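You operate a simulated robot arm through the tools that you are given. There is no shell and no other tool. Be economical: measure what you need, move in short steps, check, and stop when the job is done.

Carry out the task below with a simulated two-armed robot. There is one attempt and no reset: what you move stays moved.

TASK
Swap the empty polish jar for the spare with the earlier date and run the disc inside on deep.
Fine: empty jar on the round mat, one whole run. Set down upright: polish jar, what you pick out.

The check looks at the end state, three seconds after you hand in, the way a careful person would. Anything else that was tipped, shoved, dropped, spilled or broken makes it a failure.

THE ROBOT
Two 7-joint arms with two-finger parallel grippers on one trunk, hanging from a carriage that runs on a rail from [-0.874, -1.781] to [0.087, 0.177] (x, y) and turns from -5.341 to 6.667 rad about z. Base frame: it is fixed where the carriage stands at the start and does not move with it; the origin is on the floor, on the carriage's upright axis, x ahead of it, y to its left, z up; the surface under the hand at the start is at about z = 0.86. Lengths are in m, angles in rad, forces in N, time in s.
The left shoulder is at the start at [0.04, 0.161, 1.238], the right one opposite. With the tool pointing down near the work surface each hand reaches from about 0.24 to 0.76 m from the robot's upright axis, wherever it stands, measured 20 degrees to its own side. Places, roughly: disc (12x12x1 cm) [0.8, -0.1, 0.7]; round mat [0.6, -0.2, 0.9]; socket of the disc cleaner [0.7, -0.1, 0.9]; wipe-deep knob [0.6, 0.1, 0.9]. Payload 4.4 kg a hand.
The TCP of each hand is the grasp point between the finger pads, 0.023 m short of the fingertips. In the tool frame z runs along the fingers and y along their closing line. The gripper opens to 0.094 m. The fingers are 0.038 m wide and 0.01 m thick; the gripper's body (0.054 by 0.096 m) begins 0.039 m behind the TCP.
Orientation is that of the tool frame in the base frame, as a unit quaternion [x, y, z, w]. With the fingers straight down and closing along the base's y, the tool's x points along the base's -x, its y along +y and its z along -z.

THE INTERFACE
- The arms move only by the tool arm_command. It takes "left_rows", "right_rows" or both (then of equal length, played together; a hand with none holds still); each is a list of rows, each a list of 7 numbers: the shift along the base's x, y, z in m, then the turn, a rotation vector about the base's x, y, z in rad, then the opening in per cent of the stroke, from 0 (shut) to 100 (fully open). In form: [[x, y, z, wx, wy, wz, grip], ...]. A call has 1 to 10 rows; each row shifts and turns the commanded pose from where the row before left it. Rows are played at 5 a second. More than 0.05 m and 0.15 rad between two rows, or a gripper value outside its range, and nothing of the call is played. Where a pose cannot be reached the arm comes as near as it can. A force on the tool above 40 N (or 10 N above the force at the start of the call, whichever is more), or a blocked arm, ends the call early, and 0.2 s more pass. Each finger travels about 0.045 m/s and halts on what it meets, pressing with about 21 N; the grip force reading is that of the motor and also rises with nothing between the fingers. The clock runs only during rows and for 0.2 s after the last one: add rows that do not move to give the fingers time. The reply holds the time, the measured pose of the TCP, the force on the tool along the base axes, the opening and the grip force, in the units named above and with some noise, with the torque about the TCP (base axes, N m) and any sound that the robot's microphone picked up, and new pictures: "views" is both (left out), scene, wrist or none (wrist: the cameras of the hands that moved).
- Cameras (640 x 400 px; columns grow to the right, rows downward): "scene" is now at [0.2393, -0.0104, 1.5289]; the picture's right is [-0.11, -0.99, 0.00], its down [-0.73, 0.08, -0.68] and it looks along [0.68, -0.07, -0.73] (base axes); focal length 250 px, centre (320, 200). "left" rides on the left gripper at [0.086, -0.016, -0.075] in its tool frame; the picture's right is [0.18, 0.98, 0.00], its down [-0.58, 0.11, -0.81] and it looks along [-0.79, 0.15, 0.59] (tool axes); focal length 243 px, centre (320, 200). "right" rides on the right gripper at [0.086, 0.016, -0.074] in its tool frame; the picture's right is [-0.18, 0.98, 0.00], its down [-0.58, -0.11, -0.81] and it looks along [-0.79, -0.15, 0.59] (tool axes); focal length 243 px, centre (320, 200). There is no depth. A picture from a camera that has moved, and an enlarged one, comes with that camera's place and axes in the base frame and with its lens.
- move_column(by): slides the trunk up (or, below 0, down) by that many m; the arms and the scene camera ride with it, the base frame stays. It gives what a move gives, with no picture.
- base_move(legs): drives the robot by 1 to 6 legs, each [ahead, left, turn to the left] in m, m and rad, along the robot's own axes; the way and the turn of a leg run together, so that a leg with both is an arc; at most 1.5 m and 3.142 rad a leg. The arms and the cameras ride along, it lands a little off, and it stops where it bumps. It keeps to its track: a leg is cut to what the track allows. It gives what a move gives, and a new picture of the scene camera.
- pan_tilt(pan, tilt): turns the head with the scene camera to pan (to the left, within 1.501 rad either way) and tilt (down, from -0.506 to 1.204), counted from straight ahead of the robot. It gives what a move gives, and a new picture of the scene camera.
- zoom(camera, box): a new picture of the part [left, top, right, bottom] of that camera's present view, enlarged. No time passes.
- finish_job(): hands the job in; it is judged then, once.

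Go step by step. Nothing tells you exact positions but the pictures and the camera data: compare them with the known pose of the tool, close in by small moves and look again before you grip or let go. The budget is 120 turns and 260 pictures, counting those below and the enlarged ones. Unless the task says otherwise, let go and move clear before handing in, and close with one line.

The tools are called after "Emit:" as name(argument=value, ...) on one line, values as JSON. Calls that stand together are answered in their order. arm_command: Moves the arms, as the interface text tells. Its arguments: {"type":"object","properties":{"left_rows":{"type":"array"},"right_rows":{"type":"array"},"views":{"type":"string","enum":["both","scene","wrist","none"]}},"required":[]} The other tools are called the same way: move_column (by) slides the trunk up or down; base_move (legs) drives the base; pan_tilt (pan, tilt) turns the head that bears the scene camera; zoom (camera, box) takes an enlarged picture of a part of a camera's view; finish_job () hands the job in.

At the start:

```text
time_s: 0.0
left_tool_pos: [0.5106, 0.1421, 1.2817]
left_ee_rot: [-0.001, 1.0, 0.0, 0.0]
left_contact_force: [0.7, 0.3, 0.0]
left_wrist_torque: [0.02, 0.01, -0.01]
left_finger_gap: 0.0939
left_grip_force: 0.0
right_tool_pos: [0.531, -0.2998, 1.2249]
right_ee_rot: [0.0, 1.0, 0.0, 0.0]
right_contact_force: [-0.3, -0.1, 0.0]
right_wrist_torque: [0.01, -0.01, -0.01]
right_finger_gap: 0.0941
right_grip_force: 0.0
trunk travel left (down, up): [-0.375, 0.395]
robot x, y, heading: [-0.0002, -0.0002, -0.003]
head pan, tilt: [-0.108, 0.82]
```

scene: 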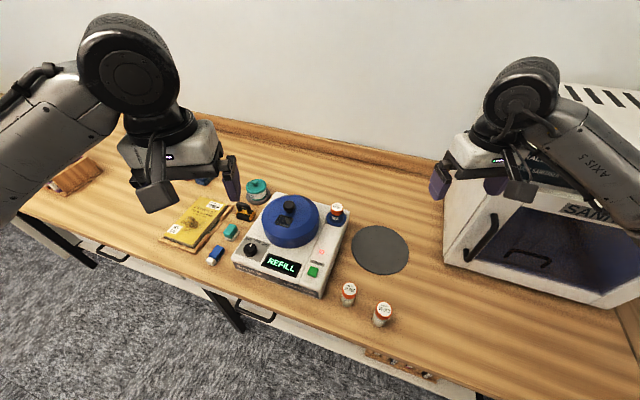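
right: 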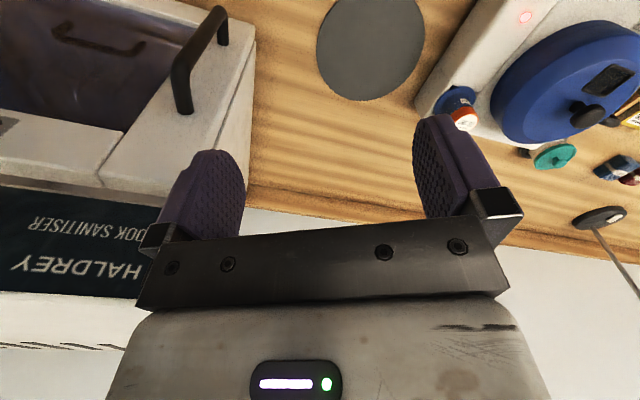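
left: 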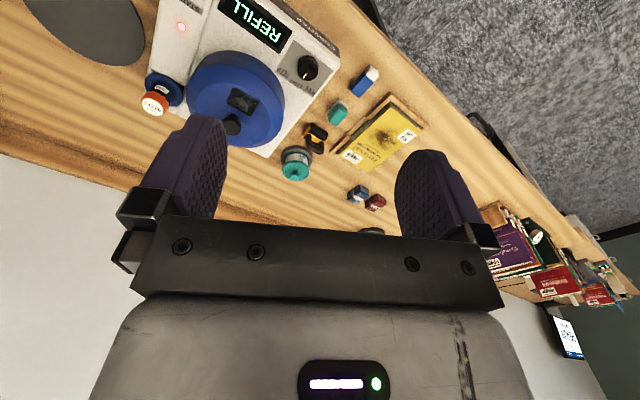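

I see the disc cleaner showing REFILL, with the installed jar at its back right corner, two spare jars in front of the mat, and the round mat itself. I'll zoom in to read the dates and the panel.

Emit:
zoom(camera="scene", box=[325, 270, 405, 330])

Emit:
zoom(camera="scene", box=[220, 170, 380, 300])

```text
6.67 times, centred on (365, 300) of scene
camera zoom: at [0.2393, -0.0104, 1.5289], right [-0.11, -0.99, 0.0], down [-0.73, 0.08, -0.68], along [0.68, -0.07, -0.73], focal length 1664 px, centre (20, -467)
```

zoom: 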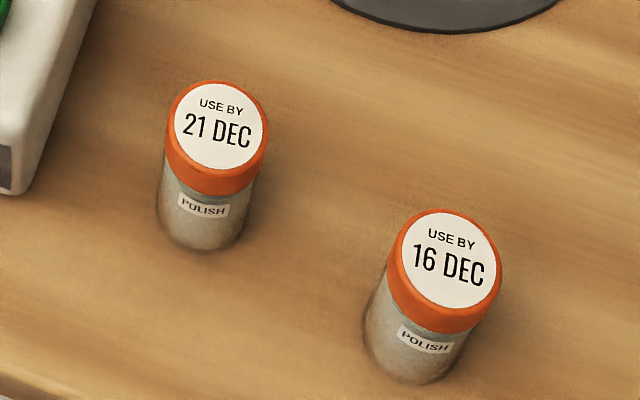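

```text
3.08 times, centred on (300, 235) of scene
camera zoom: at [0.2393, -0.0104, 1.5289], right [-0.11, -0.99, 0.0], down [-0.73, 0.08, -0.68], along [0.68, -0.07, -0.73], focal length 768 px, centre (382, 92)
```

zoom: 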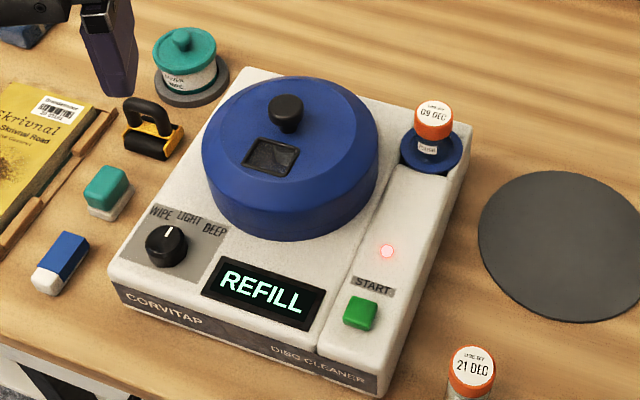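

The spare dated 16 DEC is the earlier one, and the jar now in the socket says 09 DEC. I need to find where the disc is, since its listed z of 0.7 is below the worktop, so I'll look at the lid window and the front of the bench.

Emit:
zoom(camera="scene", box=[255, 180, 335, 250])

Emit:
pan_tilt(pan=0.0, tilt=1.2)

```text
5.71 times, centred on (295, 215) of scene
camera zoom: at [0.2393, -0.0104, 1.5289], right [-0.11, -0.99, 0.0], down [-0.73, 0.08, -0.68], along [0.68, -0.07, -0.73], focal length 1427 px, centre (463, 114)
```

zoom: 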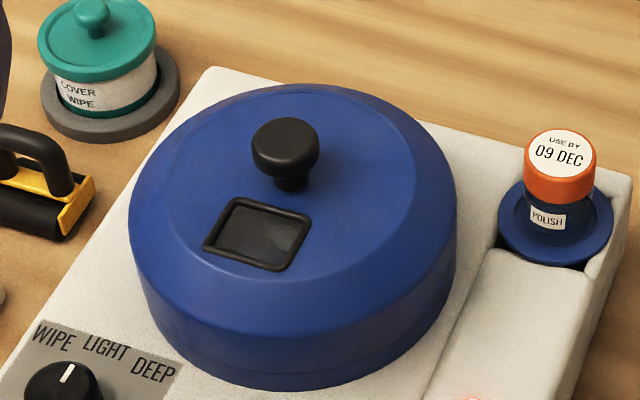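

```text
time_s: 0.8
left_tool_pos: [0.5106, 0.1406, 1.2805]
left_ee_rot: [-0.001, 1.0, 0.001, 0.0]
left_contact_force: [-0.4, 0.0, 0.3]
left_wrist_torque: [0.0, 0.02, -0.03]
left_finger_gap: 0.0941
left_grip_force: 0.0
right_tool_pos: [0.53, -0.3012, 1.2253]
right_ee_rot: [0.0, 1.0, -0.001, 0.0]
right_contact_force: [-1.3, -0.9, -0.3]
right_wrist_torque: [0.04, 0.02, 0.0]
right_finger_gap: 0.0939
right_grip_force: 0.1
trunk travel left (down, up): [-0.375, 0.395]
robot x, y, heading: [-0.0004, 0.0014, 0.004]
head pan, tilt: [0.0, 1.201]
camera scene: at [0.2161, -0.0018, 1.5028], right [0.0, -1.0, 0.0], down [-0.93, 0.0, -0.36], along [0.36, 0.0, -0.93], focal length 250 px, centre (320, 200)
```

scene: 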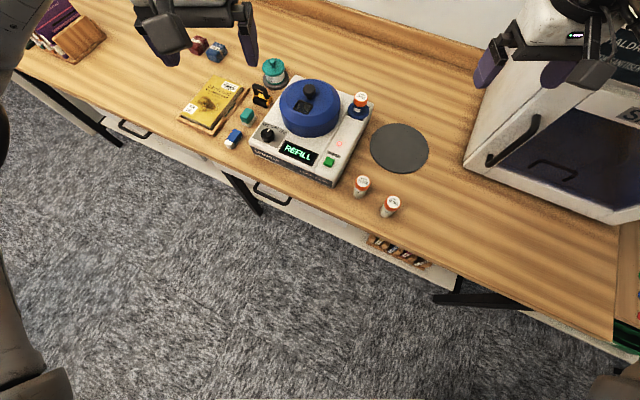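

The bench has drawers under the top and something rack-like on its front edge. I'll zoom in on both.

Emit:
zoom(camera="scene", box=[340, 210, 480, 300])

Emit:
zoom(camera="scene", box=[220, 140, 360, 230])

Emit:
zoom(camera="left", box=[180, 0, 340, 100])

```text
4.44 times, centred on (410, 255) of scene
camera zoom: at [0.2161, -0.0018, 1.5028], right [0.0, -1.0, 0.0], down [-0.93, 0.0, -0.36], along [0.36, 0.0, -0.93], focal length 1110 px, centre (-80, -44)
```

zoom: 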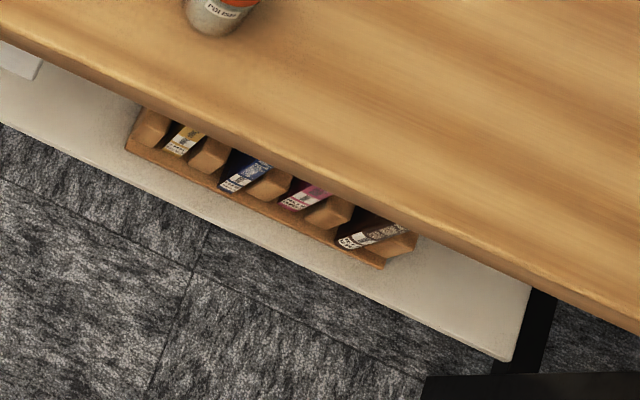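

```text
4.44 times, centred on (290, 185) of scene
camera zoom: at [0.2161, -0.0018, 1.5028], right [0.0, -1.0, 0.0], down [-0.93, 0.0, -0.36], along [0.36, 0.0, -0.93], focal length 1110 px, centre (453, 267)
```

zoom: 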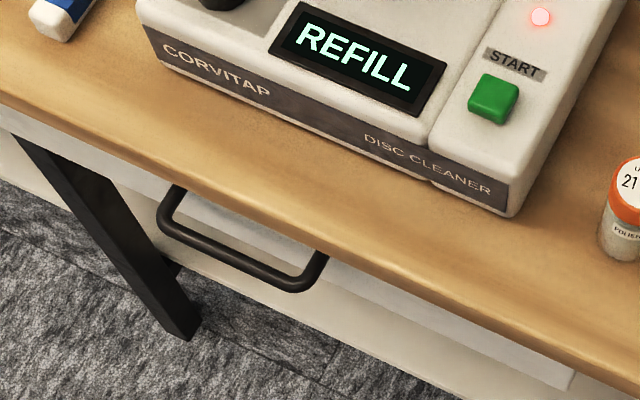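

```text
4.00 times, centred on (260, 50) of left
camera zoom: at [0.4226, 0.125, 1.3558], right [-0.19, 0.98, 0.0], down [0.58, 0.11, 0.81], along [0.79, 0.15, -0.59], focal length 970 px, centre (560, 800)
```

zoom: 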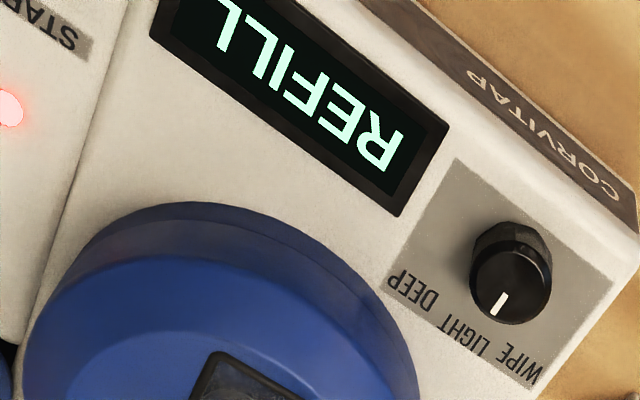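

Besides the cleaner there is a drawer right below it and an open shelf with a rack. I'll take a closer look at the lid window, then check the knob and the other items on the bench.

Emit:
zoom(camera="left", box=[180, 60, 300, 135])

Emit:
zoom(camera="left", box=[270, 60, 450, 210])

```text
5.33 times, centred on (240, 98) of left
camera zoom: at [0.4226, 0.125, 1.3558], right [-0.19, 0.98, 0.0], down [0.58, 0.11, 0.81], along [0.79, 0.15, -0.59], focal length 1294 px, centre (747, 747)
```

zoom: 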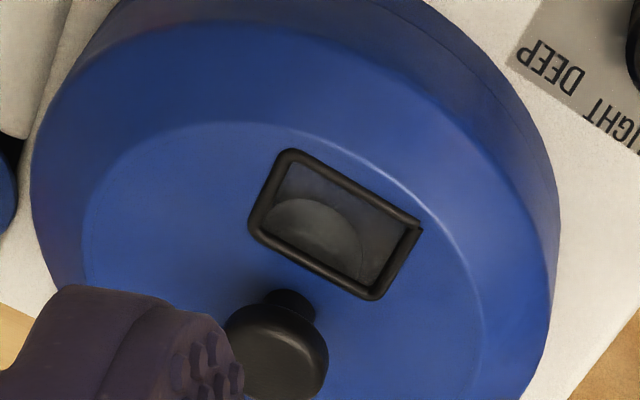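

```text
2.67 times, centred on (360, 135) of left
camera zoom: at [0.4226, 0.125, 1.3558], right [-0.19, 0.98, 0.0], down [0.58, 0.11, 0.81], along [0.79, 0.15, -0.59], focal length 647 px, centre (213, 373)
```

zoom: 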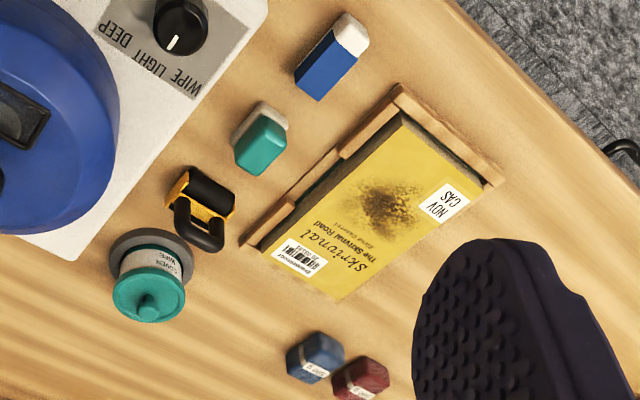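

Through the window I can make out what looks like a bare hub, and the rough place puts the disc inside the drawer under the cleaner. I'll move the left hand in front of the bench, facing it, to see the drawer handle.

Emit:
arm_command(left_rows=[[-0.0256, 0.0133, -0.0367, 0, 0, -0.0467, 100], [-0.0256, 0.0133, -0.0367, 0, 0, -0.0467, 100], [-0.0256, 0.0133, -0.0367, 0, 0, -0.0467, 100], [-0.0256, 0.0133, -0.0367, 0, 0, -0.0467, 100], [-0.0256, 0.0133, -0.0367, 0, 0, -0.0467, 100], [-0.0256, 0.0133, -0.0367, 0, 0, -0.0467, 100], [-0.0256, 0.0133, -0.0367, 0, 0, -0.0467, 100], [-0.0256, 0.0133, -0.0367, 0, 0, -0.0467, 100], [-0.0256, 0.0133, -0.0367, 0, 0, -0.0467, 100]])

```text
time_s: 2.9
left_tool_pos: [0.2874, 0.2622, 0.9492]
left_ee_rot: [0.209, 0.978, 0.0, 0.0]
left_contact_force: [0.1, -0.2, 0.0]
left_wrist_torque: [0.01, 0.02, 0.0]
left_finger_gap: 0.0939
left_grip_force: 0.1
left hand out of reach, approached as far as the arm can: row 9
right_tool_pos: [0.5288, -0.3002, 1.2247]
right_ee_rot: [-0.001, 1.0, 0.0, 0.0]
right_contact_force: [1.5, 0.3, 0.2]
right_wrist_torque: [0.02, -0.02, -0.01]
right_finger_gap: 0.0941
right_grip_force: 0.1
trunk travel left (down, up): [-0.375, 0.395]
robot x, y, heading: [-0.0016, 0.0018, 0.005]
head pan, tilt: [0.0, 1.201]
camera scene: at [0.2156, -0.0016, 1.5027], right [0.0, -1.0, 0.0], down [-0.93, 0.0, -0.36], along [0.36, 0.0, -0.93], focal length 250 px, centre (320, 200)
camera left: at [0.2004, 0.2839, 1.0229], right [0.23, 0.97, 0.0], down [0.58, -0.14, 0.81], along [0.78, -0.19, -0.59], focal length 243 px, centre (320, 200)
```

scene: 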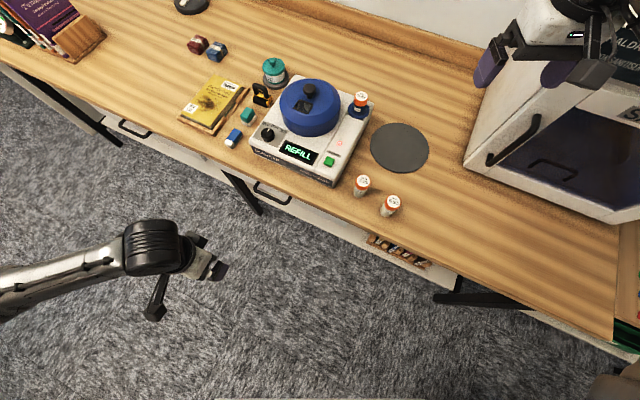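
left: 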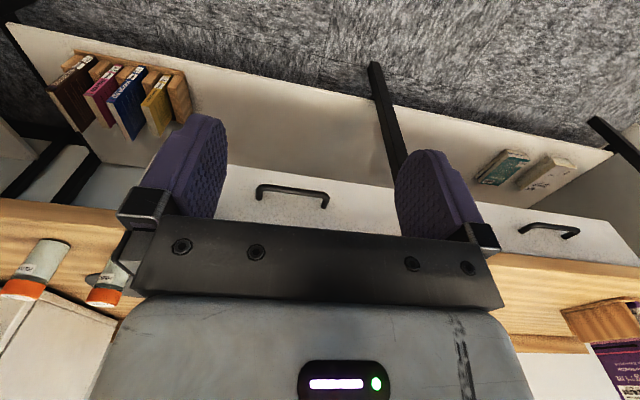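

The handle is at about [0.525, 0.155, 0.75], tucked under the bench edge, so I need a horizontal hand closing vertically around it. First I'll roll the hand 90° and bring it in front of the handle.

Emit:
arm_command(left_rows=[[0.0095, -0.0042, 0, 0, 0, 0.15, 100], [0.0095, -0.0042, 0, 0, 0, 0.15, 100], [0.0095, -0.0042, 0, 0, 0, 0.15, 100], [0.0095, -0.0042, 0, 0, 0, 0.15, 100], [0.0095, -0.0042, 0, 0, 0, 0.15, 100], [0.0095, -0.0042, 0, 0, 0, 0.15, 100], [0.0095, -0.0042, 0, 0, 0, 0.15, 100], [0.0095, -0.0042, 0, 0, 0, 0.15, 100], [0.0095, -0.0042, 0, 0, 0, 0.15, 100], [0.0095, -0.0042, 0, 0, 0, 0.15, 100]], views="wrist")

```text
time_s: 5.0
left_tool_pos: [0.3828, 0.2191, 0.9477]
left_ee_rot: [-0.515, 0.857, 0.0, 0.0]
left_contact_force: [0.0, -0.1, 0.6]
left_wrist_torque: [-0.02, 0.02, -0.02]
left_finger_gap: 0.0941
left_grip_force: 0.1
right_tool_pos: [0.5297, -0.3013, 1.2254]
right_ee_rot: [0.0, 1.0, 0.0, 0.0]
right_contact_force: [0.4, 0.3, 0.2]
right_wrist_torque: [0.0, 0.02, 0.02]
right_finger_gap: 0.0942
right_grip_force: 0.1
trunk travel left (down, up): [-0.375, 0.395]
robot x, y, heading: [0.0012, -0.0005, 0.001]
head pan, tilt: [0.0, 1.201]
camera left: at [0.3552, 0.1356, 1.0216], right [-0.95, 0.3, 0.0], down [0.18, 0.56, 0.81], along [0.24, 0.77, -0.59], focal length 243 px, centre (320, 200)
```

left: 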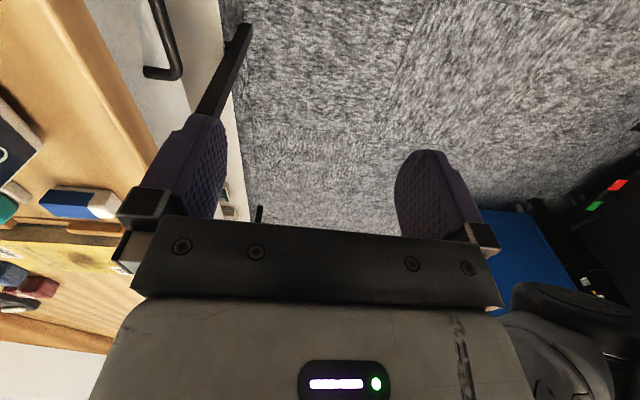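

The roll worked. Now I'll pitch the hand forward while lowering it to handle height, still short of the bar.

Emit:
arm_command(left_rows=[[0.0, 0.0, -0.02, 0, 0, 0.07, 100], [0, 0, -0.02, -0.061, -0.137, 0, 100], [0, 0, -0.02, -0.061, -0.137, 0, 100], [0, 0, -0.02, -0.061, -0.137, 0, 100], [0, 0, -0.02, -0.061, -0.137, 0, 100], [0, 0, -0.02, -0.061, -0.137, 0, 100], [0, 0, -0.02, -0.061, -0.137, 0, 100], [0, 0, -0.02, -0.061, -0.137, 0, 100], [0, 0, -0.02, -0.061, -0.137, 0, 100], [0, 0, -0.02, -0.061, -0.137, 0, 100]])

```text
time_s: 7.2
left_tool_pos: [0.3835, 0.2191, 0.7476]
left_ee_rot: [-0.424, 0.655, -0.524, 0.343]
left_contact_force: [0.2, -0.1, 0.6]
left_wrist_torque: [0.03, 0.0, -0.02]
left_finger_gap: 0.094
left_grip_force: 0.1
right_tool_pos: [0.5295, -0.3008, 1.2241]
right_ee_rot: [0.0, 1.0, 0.0, 0.001]
right_contact_force: [0.4, 0.4, 0.1]
right_wrist_torque: [-0.01, 0.05, 0.0]
right_finger_gap: 0.094
right_grip_force: 0.0
trunk travel left (down, up): [-0.375, 0.395]
robot x, y, heading: [-0.0003, -0.001, -0.004]
head pan, tilt: [0.0, 1.201]
camera scene: at [0.2161, -0.0017, 1.5028], right [0.0, -1.0, 0.0], down [-0.93, 0.0, -0.36], along [0.36, 0.0, -0.93], focal length 250 px, centre (320, 200)
camera left: at [0.2826, 0.1695, 0.779], right [-0.27, -0.08, -0.96], down [-0.5, 0.86, 0.07], along [0.82, 0.5, -0.27], focal length 243 px, centre (320, 200)
```

scene: 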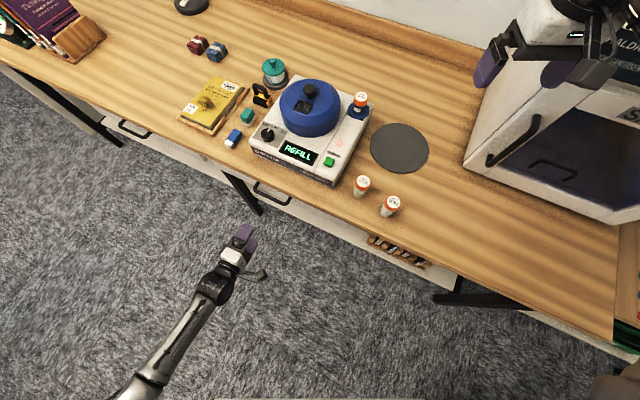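
left: 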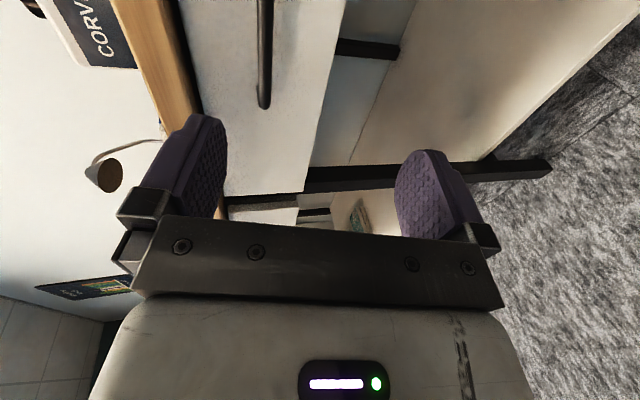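

The bar now reads z ≈ 0.76, about 0.14 m ahead of the fingers. I'll half close the gripper so it clears the bench top, then move forward most of the way.

Emit:
arm_command(left_rows=[[0, 0, 0.0125, 0, 0, 0, 50], [0, 0, 0, 0, 0, 0, 50], [0.0274, -0.0122, 0, 0, 0, 0, 50], [0.0274, -0.0122, 0, 0, 0, 0, 50], [0.0274, -0.0122, 0, 0, 0, 0, 50]])

```text
time_s: 8.4
left_tool_pos: [0.4667, 0.181, 0.7596]
left_ee_rot: [-0.424, 0.655, -0.524, 0.34]
left_contact_force: [0.2, -0.2, -0.1]
left_wrist_torque: [0.01, 0.0, 0.02]
left_finger_gap: 0.0468
left_grip_force: 0.0
right_tool_pos: [0.5302, -0.302, 1.2258]
right_ee_rot: [0.0, 1.0, -0.001, 0.0]
right_contact_force: [0.2, 0.5, 1.4]
right_wrist_torque: [0.04, 0.03, 0.0]
right_finger_gap: 0.0941
right_grip_force: 0.1
trunk travel left (down, up): [-0.375, 0.395]
robot x, y, heading: [-0.0034, -0.0017, -0.0]
head pan, tilt: [0.0, 1.201]
camera scene: at [0.2167, -0.0022, 1.503], right [0.0, -1.0, 0.0], down [-0.93, 0.0, -0.36], along [0.36, 0.0, -0.93], focal length 250 px, centre (320, 200)
camera left: at [0.3665, 0.1311, 0.7919], right [-0.27, -0.08, -0.96], down [-0.5, 0.86, 0.07], along [0.82, 0.5, -0.27], focal length 243 px, centre (320, 200)
```

scene: 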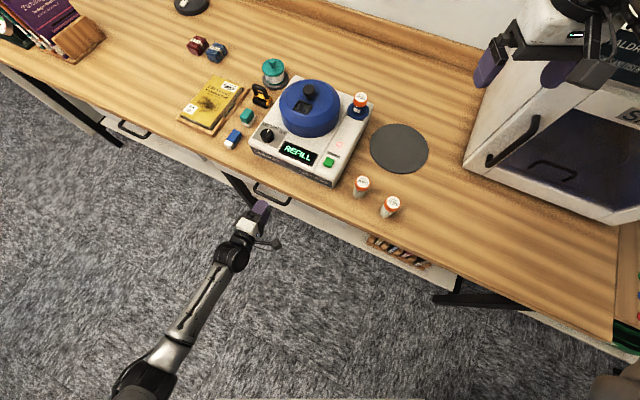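
left: 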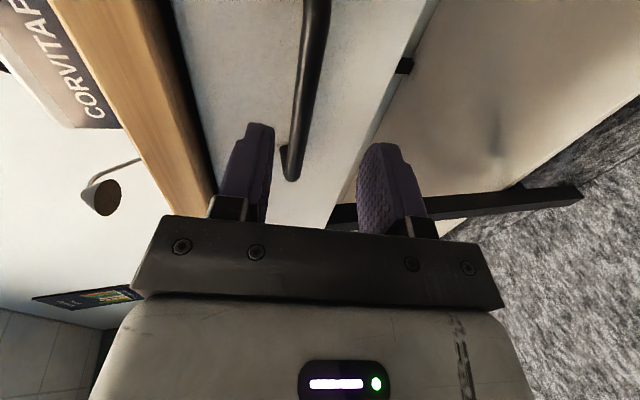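

The bar's left end triangulates cleanly to [0.543, 0.2135, 0.761], so the hand is level and about 6 cm inside it. I'll go forward 5 cm and close.

Emit:
arm_command(left_rows=[[0.0229, -0.0101, 0, 0, 0, 0, 50], [0.0229, -0.0101, 0, 0, 0, 0, 50], [0, 0, 0, 0, 0, 0, 0], [0, 0, 0, 0, 0, 0, 0], [0, 0, 0, 0, 0, 0, 0], [0, 0, 0, 0, 0, 0, 0]])

```text
time_s: 9.8
left_tool_pos: [0.5114, 0.1612, 0.761]
left_ee_rot: [-0.423, 0.656, -0.524, 0.341]
left_contact_force: [-1.0, -0.2, 4.2]
left_wrist_torque: [0.57, -0.24, -0.21]
left_finger_gap: 0.0118
left_grip_force: 45.2
right_tool_pos: [0.5285, -0.3008, 1.2254]
right_ee_rot: [-0.001, 1.0, 0.0, 0.0]
right_contact_force: [-0.5, 0.2, 0.2]
right_wrist_torque: [0.02, 0.01, -0.01]
right_finger_gap: 0.094
right_grip_force: 0.0
trunk travel left (down, up): [-0.375, 0.395]
robot x, y, heading: [-0.0029, 0.0015, -0.001]
head pan, tilt: [0.0, 1.201]
camera scene: at [0.216, -0.0018, 1.5028], right [0.0, -1.0, 0.0], down [-0.93, 0.0, -0.36], along [0.36, 0.0, -0.93], focal length 250 px, centre (320, 200)
camera left: at [0.4107, 0.111, 0.7923], right [-0.27, -0.08, -0.96], down [-0.5, 0.86, 0.07], along [0.82, 0.5, -0.27], focal length 243 px, centre (320, 200)
```

scene: 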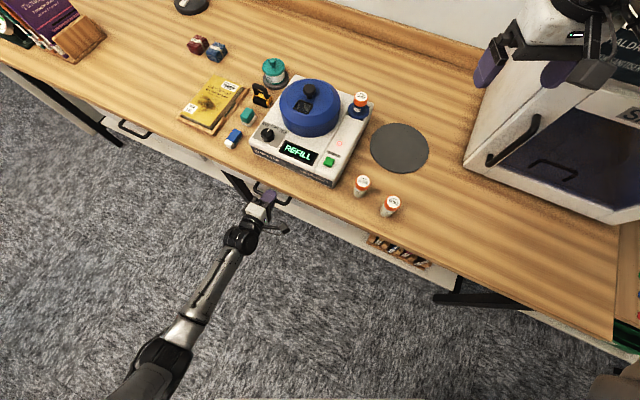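
left: 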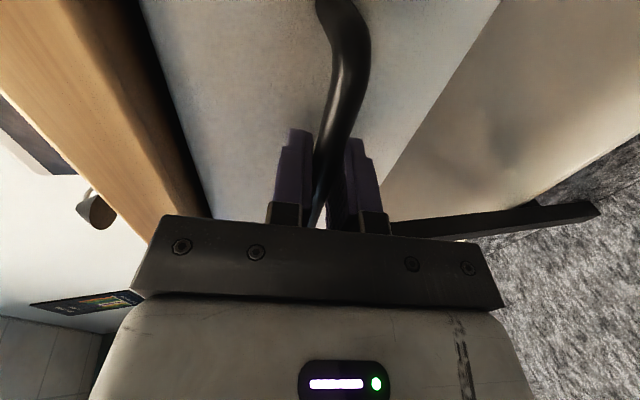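

The gripper has the bar with an 11.8 mm gap. Now I'll pull the drawer out gently.

Emit:
arm_command(left_rows=[[-0.0183, 0.0081, 0, 0, 0, 0, 0], [-0.0183, 0.0081, 0, 0, 0, 0, 0], [-0.0183, 0.0081, 0, 0, 0, 0, 0], [-0.0183, 0.0081, 0, 0, 0, 0, 0], [-0.0183, 0.0081, 0, 0, 0, 0, 0], [-0.0183, 0.0081, 0, 0, 0, 0, 0], [-0.0183, 0.0081, 0, 0, 0, 0, 0], [-0.0183, 0.0081, 0, 0, 0, 0, 0]], views="scene")

```text
time_s: 11.7
left_tool_pos: [0.3642, 0.2334, 0.76]
left_ee_rot: [-0.424, 0.656, -0.522, 0.342]
left_contact_force: [6.6, 17.5, -3.8]
left_wrist_torque: [-0.03, 0.1, -0.2]
left_finger_gap: 0.0115
left_grip_force: 44.9
right_tool_pos: [0.5302, -0.2968, 1.2249]
right_ee_rot: [0.0, 1.0, 0.001, 0.001]
right_contact_force: [-0.1, 0.8, 0.6]
right_wrist_torque: [0.0, 0.01, 0.01]
right_finger_gap: 0.0938
right_grip_force: 0.0
trunk travel left (down, up): [-0.375, 0.395]
robot x, y, heading: [0.0005, -0.003, -0.0]
head pan, tilt: [0.0, 1.201]
camera scene: at [0.2165, 0.0007, 1.5028], right [0.0, -1.0, 0.0], down [-0.93, 0.0, -0.36], along [0.36, 0.0, -0.93], focal length 250 px, centre (320, 200)
```

scene: 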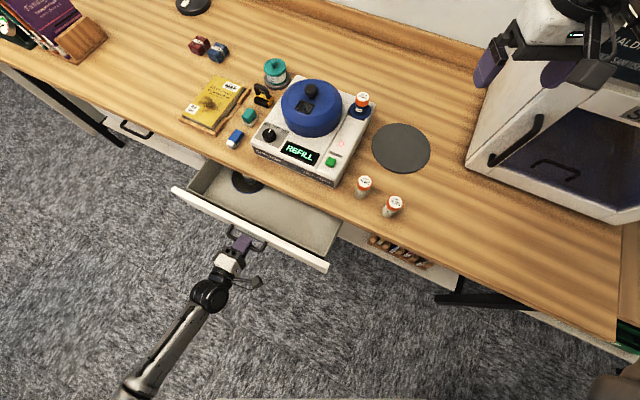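

The drawer is sliding out and a black disc-like object shows inside. The side force says the true pull direction is slightly more toward +y, parallel to the rail normal, so I'll correct that and pull further.

Emit:
arm_command(left_rows=[[-0.0163, 0.0118, 0, 0, 0, 0, 0], [-0.018, 0.0088, 0, 0, 0, 0, 0], [-0.018, 0.0088, 0, 0, 0, 0, 0], [-0.018, 0.0088, 0, 0, 0, 0, 0]], views="scene")

```text
time_s: 12.7
left_tool_pos: [0.2932, 0.2683, 0.7611]
left_ee_rot: [-0.424, 0.655, -0.524, 0.341]
left_contact_force: [1.6, 8.5, 2.7]
left_wrist_torque: [0.42, -0.09, -0.15]
left_finger_gap: 0.0117
left_grip_force: 45.0
right_tool_pos: [0.5288, -0.2992, 1.2248]
right_ee_rot: [0.0, 1.0, 0.001, 0.0]
right_contact_force: [-0.1, -0.2, -1.1]
right_wrist_torque: [0.02, 0.01, -0.01]
right_finger_gap: 0.0941
right_grip_force: 0.0
trunk travel left (down, up): [-0.375, 0.395]
robot x, y, heading: [-0.0004, -0.003, -0.001]
head pan, tilt: [0.0, 1.201]
camera scene: at [0.216, -0.0006, 1.5029], right [0.0, -1.0, 0.0], down [-0.93, 0.0, -0.36], along [0.36, 0.0, -0.93], focal length 250 px, centre (320, 200)
```

scene: 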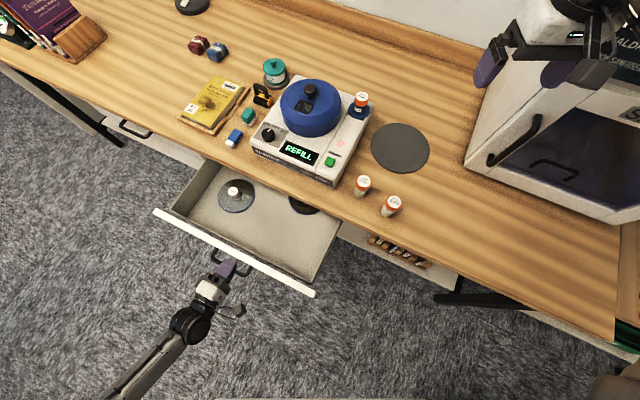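

Two things are in the drawer now. I'll zoom in.

Emit:
zoom(camera="scene", box=[190, 160, 350, 260])

```text
4.00 times, centred on (270, 210) of scene
camera zoom: at [0.216, -0.0006, 1.5029], right [0.0, -1.0, 0.0], down [-0.93, 0.0, -0.36], along [0.36, 0.0, -0.93], focal length 999 px, centre (520, 160)
```

zoom: 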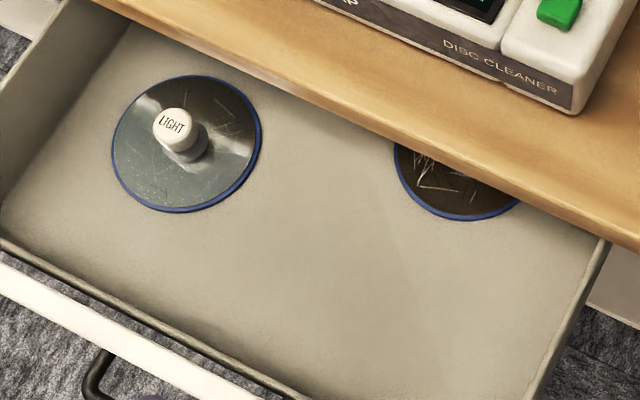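

There are two discs with hub handles, one labelled LIGHT and a heavily scratched one further in at about where the rough place says the disc is. I'll pull the drawer out more to uncover it.

Emit:
arm_command(left_rows=[[-0.016, 0.0115, 0, 0, 0, 0, 0], [-0.018, 0.0088, 0, 0, 0, 0, 0], [-0.018, 0.0088, 0, 0, 0, 0, 0], [-0.018, 0.0088, 0, 0, 0, 0, 0], [-0.018, 0.0088, 0, 0, 0, 0, 0]], views="scene")

```text
time_s: 13.8
left_tool_pos: [0.2051, 0.3098, 0.7604]
left_ee_rot: [-0.424, 0.656, -0.524, 0.34]
left_contact_force: [-4.3, -5.7, 14.3]
left_wrist_torque: [0.58, -0.34, -0.95]
left_finger_gap: 0.0121
left_grip_force: 44.3
right_tool_pos: [0.5293, -0.2995, 1.2259]
right_ee_rot: [-0.001, 1.0, -0.002, 0.0]
right_contact_force: [0.6, -0.8, 0.3]
right_wrist_torque: [0.0, 0.05, 0.03]
right_finger_gap: 0.0938
right_grip_force: 0.1
trunk travel left (down, up): [-0.375, 0.395]
robot x, y, heading: [-0.0, -0.0012, -0.005]
head pan, tilt: [0.0, 1.201]
camera scene: at [0.2158, -0.0022, 1.5028], right [0.0, -1.0, 0.0], down [-0.93, 0.0, -0.36], along [0.36, 0.0, -0.93], focal length 250 px, centre (320, 200)
```

scene: 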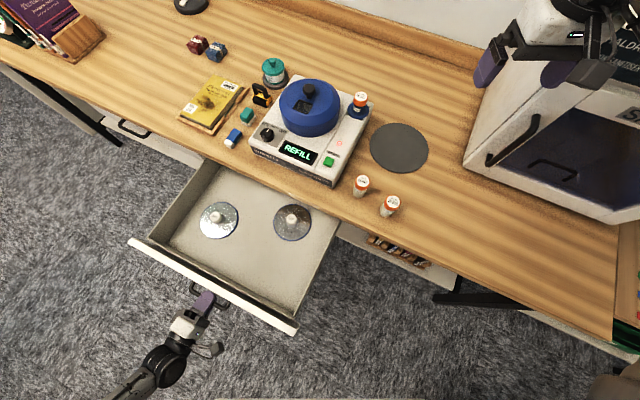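

Emit:
zoom(camera="scene", box=[180, 180, 340, 280])

```text
4.00 times, centred on (260, 230) of scene
camera zoom: at [0.2158, -0.0022, 1.5028], right [0.0, -1.0, 0.0], down [-0.93, 0.0, -0.36], along [0.36, 0.0, -0.93], focal length 999 px, centre (560, 80)
```

zoom: 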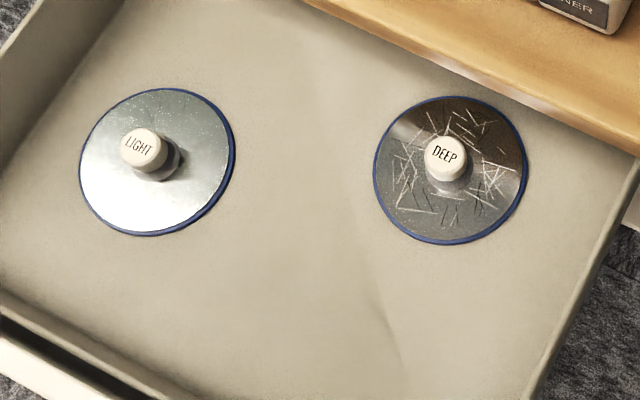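

The second disc is labelled DEEP, so that's the one to run. I'll release the handle and back the left hand off.

Emit:
arm_command(left_rows=[[0, 0, 0, 0, 0, 0, 60], [0, 0, 0, 0, 0, 0, 60], [0, 0, 0, 0, 0, 0, 60], [-0.016, 0.008, 0.004, 0, 0, 0, 60], [-0.016, 0.008, 0.004, 0, 0, 0, 60], [-0.016, 0.008, 0.004, 0, 0, 0, 60]])

```text
time_s: 15.2
left_tool_pos: [0.1578, 0.3358, 0.772]
left_ee_rot: [-0.425, 0.655, -0.524, 0.34]
left_contact_force: [0.2, 0.1, 0.5]
left_wrist_torque: [0.02, 0.01, 0.01]
left_finger_gap: 0.0566
left_grip_force: 0.0
right_tool_pos: [0.5298, -0.3009, 1.2252]
right_ee_rot: [0.001, 1.0, 0.0, 0.0]
right_contact_force: [0.4, -0.6, -0.3]
right_wrist_torque: [0.01, 0.01, 0.0]
right_finger_gap: 0.0941
right_grip_force: 0.1
trunk travel left (down, up): [-0.375, 0.395]
robot x, y, heading: [0.0029, -0.0009, -0.001]
head pan, tilt: [0.0, 1.201]
camera scene: at [0.2158, -0.0016, 1.5027], right [0.0, -1.0, 0.0], down [-0.93, 0.0, -0.36], along [0.36, 0.0, -0.93], focal length 250 px, centre (320, 200)
camera left: at [0.0572, 0.2861, 0.8042], right [-0.27, -0.08, -0.96], down [-0.5, 0.86, 0.07], along [0.82, 0.5, -0.27], focal length 243 px, centre (320, 200)
```

scene: 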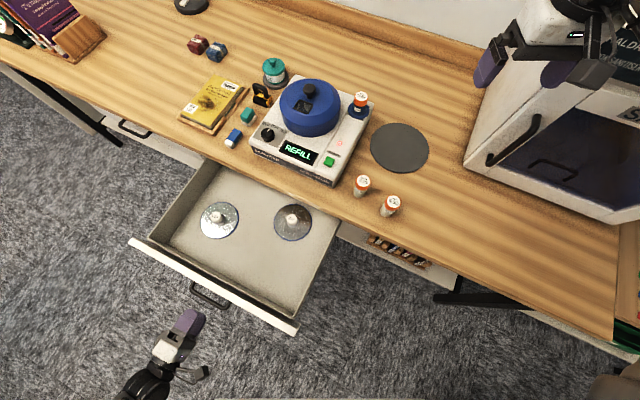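
left: 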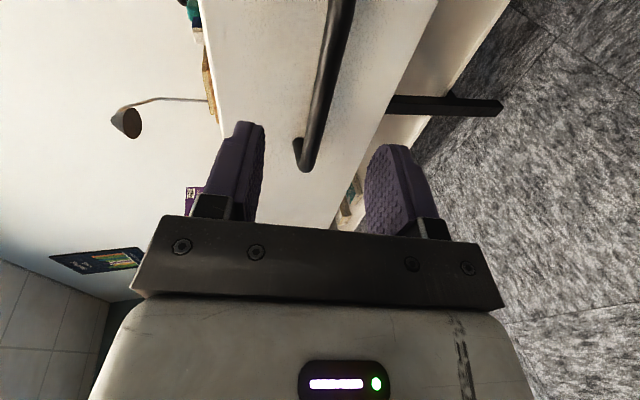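

The left hand is free. I'll raise it and bring the fingers back to straight down.

Emit:
arm_command(left_rows=[[0, 0, 0.03, 0, 0, 0, 60], [0, 0, 0.03, 0.061, 0.137, 0, 60], [0, 0, 0.03, 0.061, 0.137, 0, 60], [0, 0, 0.03, 0.061, 0.137, 0, 60], [0, 0, 0.03, 0.061, 0.137, 0, 60], [0, 0, 0.03, 0.061, 0.137, 0, 60], [0, 0, 0.03, 0.061, 0.137, 0, 60], [0.015, 0, 0.03, 0.061, 0.137, 0, 60], [0.015, 0, 0.03, 0.061, 0.137, 0, 60], [0.015, 0, 0.03, 0.061, 0.137, 0, 60]], views="none")

Emit:
arm_command(left_rows=[[0.02, 0, 0, 0, 0, -0.145, 60], [0.02, 0, 0, 0, 0, -0.145, 60], [0.02, 0, 0, 0, 0, -0.145, 60], [0.02, 0, 0, 0, 0, -0.145, 60], [0.02, 0, 0, 0, 0, -0.145, 60], [0.02, 0, 0, 0, 0, -0.145, 60], [0.02, 0, 0, 0, 0, -0.145, 60], [0.02, 0, 0, 0, 0, -0.145, 100]], views="both")

```text
time_s: 17.4
left_tool_pos: [0.2177, 0.4402, 0.9677]
left_ee_rot: [-0.543, 0.839, -0.004, 0.0]
left_contact_force: [0.5, 0.7, 0.1]
left_wrist_torque: [0.01, 0.02, 0.02]
left_finger_gap: 0.0562
left_grip_force: 0.2
left hand out of reach, approached as far as the arm can: row 5, 6, 7, 8, 9, 10
right_tool_pos: [0.5303, -0.3004, 1.2237]
right_ee_rot: [0.0, 1.0, -0.001, 0.001]
right_contact_force: [0.3, 0.4, 0.0]
right_wrist_torque: [0.0, 0.01, -0.01]
right_finger_gap: 0.0941
right_grip_force: 0.1
trunk travel left (down, up): [-0.375, 0.395]
robot x, y, heading: [0.0025, -0.002, -0.001]
head pan, tilt: [0.0, 1.201]
```

```text
time_s: 19.2
left_tool_pos: [0.3622, 0.4732, 0.9497]
left_ee_rot: [0.007, 1.0, 0.001, 0.0]
left_contact_force: [1.0, 0.3, -0.6]
left_wrist_torque: [0.0, 0.02, -0.01]
left_finger_gap: 0.0914
left_grip_force: 0.0
left hand out of reach, approached as far as the arm can: row 1, 2, 3, 4, 5
right_tool_pos: [0.529, -0.3005, 1.2245]
right_ee_rot: [-0.001, 1.0, 0.001, 0.0]
right_contact_force: [0.2, -0.3, 0.1]
right_wrist_torque: [0.0, -0.01, 0.03]
right_finger_gap: 0.0942
right_grip_force: 0.2
trunk travel left (down, up): [-0.375, 0.395]
robot x, y, heading: [0.0012, 0.0007, 0.0]
head pan, tilt: [0.0, 1.201]
camera scene: at [0.216, -0.0016, 1.5028], right [0.0, -1.0, 0.0], down [-0.93, 0.0, -0.36], along [0.36, 0.0, -0.93], focal length 250 px, centre (320, 200)
camera left: at [0.2735, 0.4589, 1.0233], right [-0.17, 0.98, 0.0], down [0.58, 0.1, 0.81], along [0.79, 0.14, -0.59], focal length 243 px, centre (320, 200)
```

scene: 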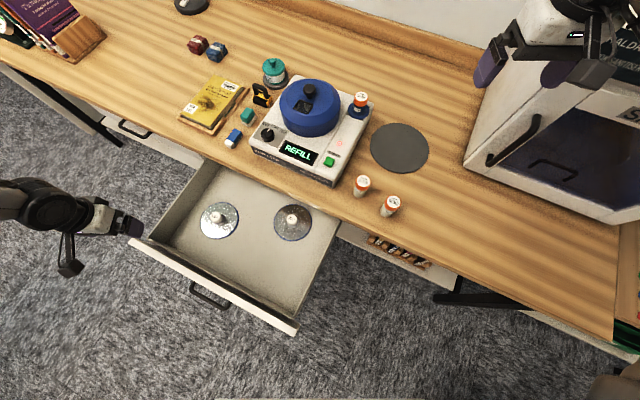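
left: 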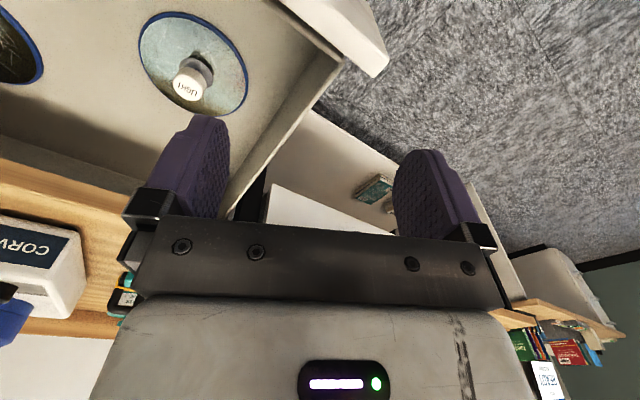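

The left arm is clear. Next I'll bring the right hand toward the old jar in the socket and look at it with the wrist camera.

Emit:
arm_command(right_rows=[[0.018, 0.028, -0.025, 0, 0, -0.09, 80], [0.018, 0.028, -0.025, 0, 0, -0.09, 80], [0.018, 0.028, -0.025, 0, 0, -0.09, 80], [0.018, 0.028, -0.025, 0, 0, -0.09, 80], [0.018, 0.028, -0.025, 0, 0, -0.09, 80]])

```text
time_s: 20.4
left_tool_pos: [0.3625, 0.4738, 0.9496]
left_ee_rot: [0.006, 1.0, 0.001, 0.001]
left_contact_force: [0.0, 0.7, -0.7]
left_wrist_torque: [-0.02, -0.01, 0.03]
left_finger_gap: 0.094
left_grip_force: 0.1
right_tool_pos: [0.6206, -0.1584, 1.099]
right_ee_rot: [0.224, 0.975, 0.0, 0.0]
right_contact_force: [-0.3, 0.1, -0.3]
right_wrist_torque: [-0.01, 0.03, 0.01]
right_finger_gap: 0.0752
right_grip_force: 0.1
trunk travel left (down, up): [-0.375, 0.395]
robot x, y, heading: [0.0007, 0.0037, 0.0]
head pan, tilt: [0.0, 1.201]
camera scene: at [0.2161, -0.0011, 1.5028], right [0.0, -1.0, 0.0], down [-0.93, 0.0, -0.36], along [0.36, 0.0, -0.93], focal length 250 px, centre (320, 200)
camera right: at [0.5507, -0.1051, 1.1717], right [0.6, 0.8, 0.0], down [0.48, -0.35, 0.81], along [0.65, -0.48, -0.59], focal length 243 px, centre (320, 200)
```

scene: 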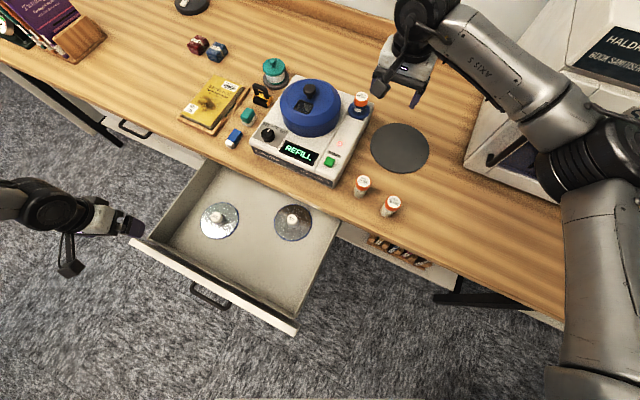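
right: 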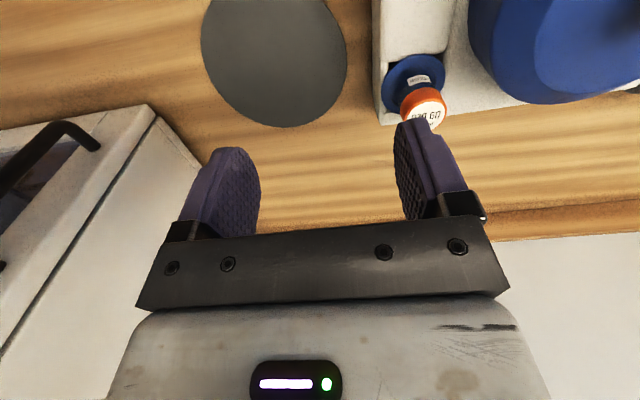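

The old jar's cap triangulates to about [0.713, -0.108, 0.98]. I'll zoom in on the gap between it and the lid before choosing how to grip.

Emit:
zoom(camera="right", box=[360, 0, 640, 175])

Emit:
zoom(camera="scene", box=[270, 70, 390, 150])

```text
2.29 times, centred on (500, 88) of right
camera zoom: at [0.5507, -0.1051, 1.1717], right [0.6, 0.8, 0.0], down [0.48, -0.35, 0.81], along [0.65, -0.48, -0.59], focal length 555 px, centre (-91, 457)
```

zoom: 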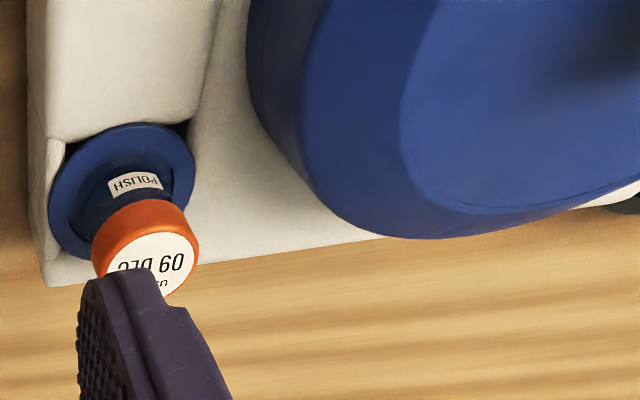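

```text
5.00 times, centred on (330, 110) of scene
camera zoom: at [0.2161, -0.0011, 1.5028], right [0.0, -1.0, 0.0], down [-0.93, 0.0, -0.36], along [0.36, 0.0, -0.93], focal length 1248 px, centre (270, 650)
```

zoom: 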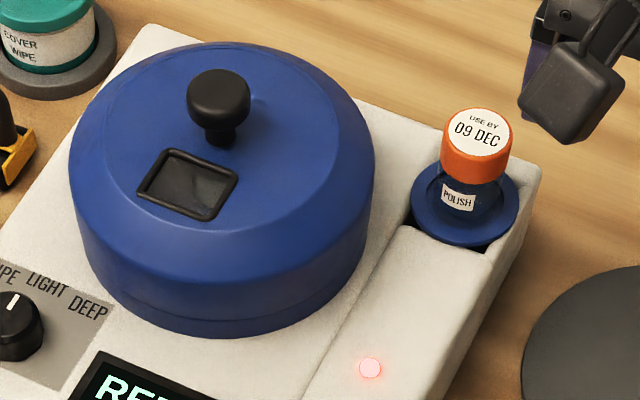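

There's enough room. I'll move the right hand above the old jar with a 6 cm opening.

Emit:
arm_command(right_rows=[[0.031, 0.017, -0.013, 0, 0, 0, 65], [0.031, 0.017, -0.013, 0, 0, 0, 65], [0.031, 0.017, -0.013, 0, 0, 0, 65], [0, 0, 0, 0, 0, 0, 65]])

```text
time_s: 21.4
left_tool_pos: [0.3618, 0.4716, 0.9491]
left_ee_rot: [0.005, 1.0, 0.0, 0.0]
left_contact_force: [0.1, 0.2, -0.6]
left_wrist_torque: [0.02, -0.01, 0.0]
left_finger_gap: 0.0939
left_grip_force: 0.1
right_tool_pos: [0.7127, -0.1108, 1.0628]
right_ee_rot: [0.224, 0.975, -0.001, 0.001]
right_contact_force: [-0.2, -1.0, -0.2]
right_wrist_torque: [0.04, -0.02, 0.02]
right_finger_gap: 0.0614
right_grip_force: 0.1
trunk travel left (down, up): [-0.375, 0.395]
robot x, y, heading: [-0.0008, 0.0005, 0.001]
head pan, tilt: [0.0, 1.201]
camera scene: at [0.2158, -0.0025, 1.5027], right [0.0, -1.0, 0.0], down [-0.93, 0.0, -0.36], along [0.36, 0.0, -0.93], focal length 250 px, centre (320, 200)
camera right: at [0.6427, -0.0568, 1.1352], right [0.59, 0.8, 0.0], down [0.48, -0.35, 0.81], along [0.65, -0.48, -0.59], focal length 243 px, centre (320, 200)
```

scene: 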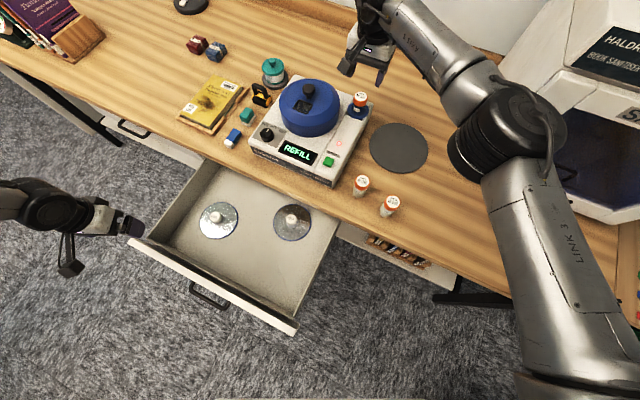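
right: 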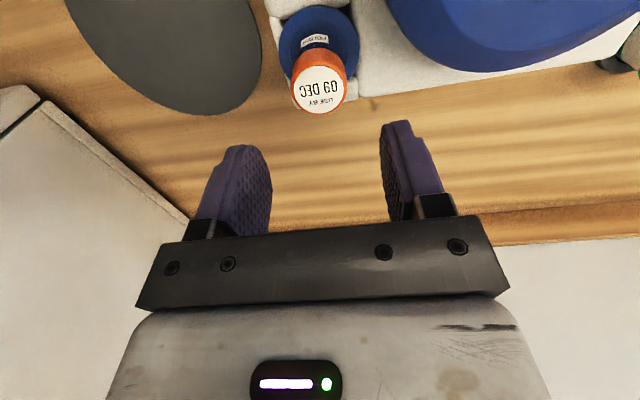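

The cap is confirmed at [0.711, -0.1075, 0.98], with the socket flange at about 0.93. I'll descend around the jar.

Emit:
arm_command(right_rows=[[-0.0017, 0.003, -0.033, 0, 0, 0, 65], [0, 0, -0.033, 0, 0, 0, 65], [0, 0, -0.033, 0, 0, 0, 65]])

```text
time_s: 22.2
left_tool_pos: [0.3617, 0.4723, 0.9493]
left_ee_rot: [0.005, 1.0, 0.0, 0.0]
left_contact_force: [-0.5, 0.3, 0.1]
left_wrist_torque: [-0.02, 0.0, 0.01]
left_finger_gap: 0.0941
left_grip_force: 0.0
right_tool_pos: [0.7104, -0.1067, 0.9625]
right_ee_rot: [0.223, 0.975, 0.0, 0.001]
right_contact_force: [0.6, -0.1, 0.7]
right_wrist_torque: [-0.02, 0.0, 0.02]
right_finger_gap: 0.0611
right_grip_force: 0.0
trunk travel left (down, up): [-0.375, 0.395]
robot x, y, heading: [-0.0021, -0.0017, -0.002]
head pan, tilt: [0.0, 1.201]
camera scene: at [0.2157, -0.0016, 1.5027], right [0.0, -1.0, 0.0], down [-0.93, 0.0, -0.36], along [0.36, 0.0, -0.93], focal length 250 px, centre (320, 200)
camera right: at [0.6404, -0.0528, 1.0352], right [0.59, 0.8, 0.0], down [0.48, -0.35, 0.81], along [0.65, -0.48, -0.59], focal length 243 px, centre (320, 200)
```

scene: 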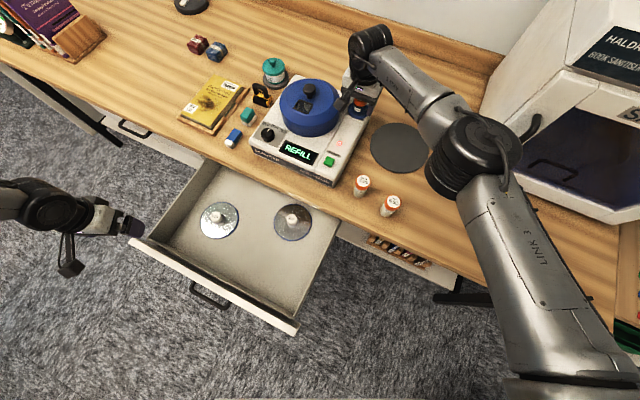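
right: 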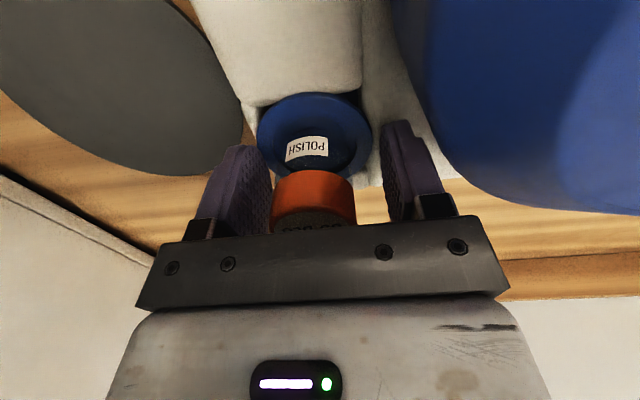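

The jar sits between the fingers, a little left of centre. I'll close on it and lift slightly.

Emit:
arm_command(right_rows=[[-0.001, -0.002, 0, 0, 0, 0, 20], [0, 0, 0, 0, 0, 0, 0], [0, 0, 0, 0, 0, 0, 0], [0, 0, 0, 0, 0, 0, 0], [0, 0, 0, 0, 0, 0, 0]], views="none")

Emit:
arm_command(right_rows=[[0, 0, 0.015, 0, 0, 0, 0], [0, 0, 0.02, 0, 0, 0, 0], [0, 0, 0.02, 0, 0, 0, 0]])

```text
time_s: 23.4
left_tool_pos: [0.3609, 0.4721, 0.9476]
left_ee_rot: [0.005, 1.0, 0.0, 0.0]
left_contact_force: [-0.1, 0.3, 0.0]
left_wrist_torque: [-0.01, -0.04, 0.0]
left_finger_gap: 0.0942
left_grip_force: 0.1
right_tool_pos: [0.7093, -0.1086, 0.9624]
right_ee_rot: [0.223, 0.975, 0.0, -0.001]
right_contact_force: [-0.8, -0.8, -0.5]
right_wrist_torque: [0.0, -0.03, 0.0]
right_finger_gap: 0.0362
right_grip_force: 21.1
trunk travel left (down, up): [-0.375, 0.395]
robot x, y, heading: [-0.0033, 0.0022, -0.0]
head pan, tilt: [0.0, 1.201]
```

```text
time_s: 24.2
left_tool_pos: [0.3607, 0.4722, 0.9501]
left_ee_rot: [0.005, 1.0, 0.0, 0.001]
left_contact_force: [0.8, -0.1, -0.2]
left_wrist_torque: [0.01, 0.0, -0.04]
left_finger_gap: 0.094
left_grip_force: 0.1
right_tool_pos: [0.7106, -0.1082, 1.0166]
right_ee_rot: [0.224, 0.975, -0.001, 0.0]
right_contact_force: [0.6, -0.6, -0.8]
right_wrist_torque: [0.0, -0.02, 0.01]
right_finger_gap: 0.0359
right_grip_force: 20.9
trunk travel left (down, up): [-0.375, 0.395]
robot x, y, heading: [0.0001, 0.0001, -0.002]
head pan, tilt: [0.0, 1.201]
camera scene: at [0.2161, -0.0019, 1.5028], right [0.0, -1.0, 0.0], down [-0.93, 0.0, -0.36], along [0.36, 0.0, -0.93], focal length 250 px, centre (320, 200)
camera right: at [0.6401, -0.0545, 1.0901], right [0.59, 0.8, 0.0], down [0.48, -0.35, 0.81], along [0.65, -0.48, -0.59], focal length 243 px, centre (320, 200)
```

scene: 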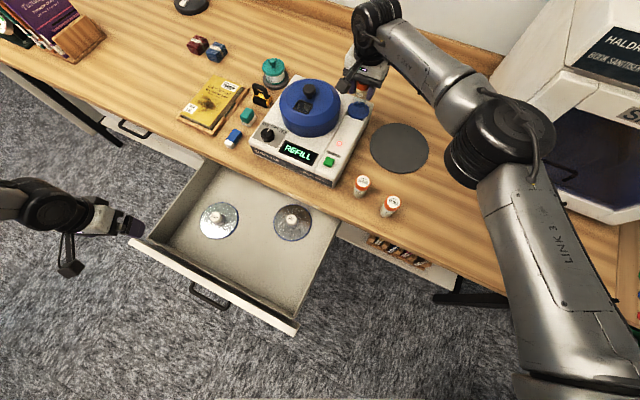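
right: 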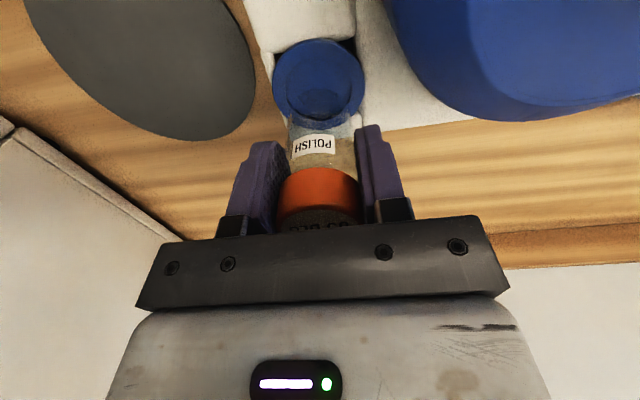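

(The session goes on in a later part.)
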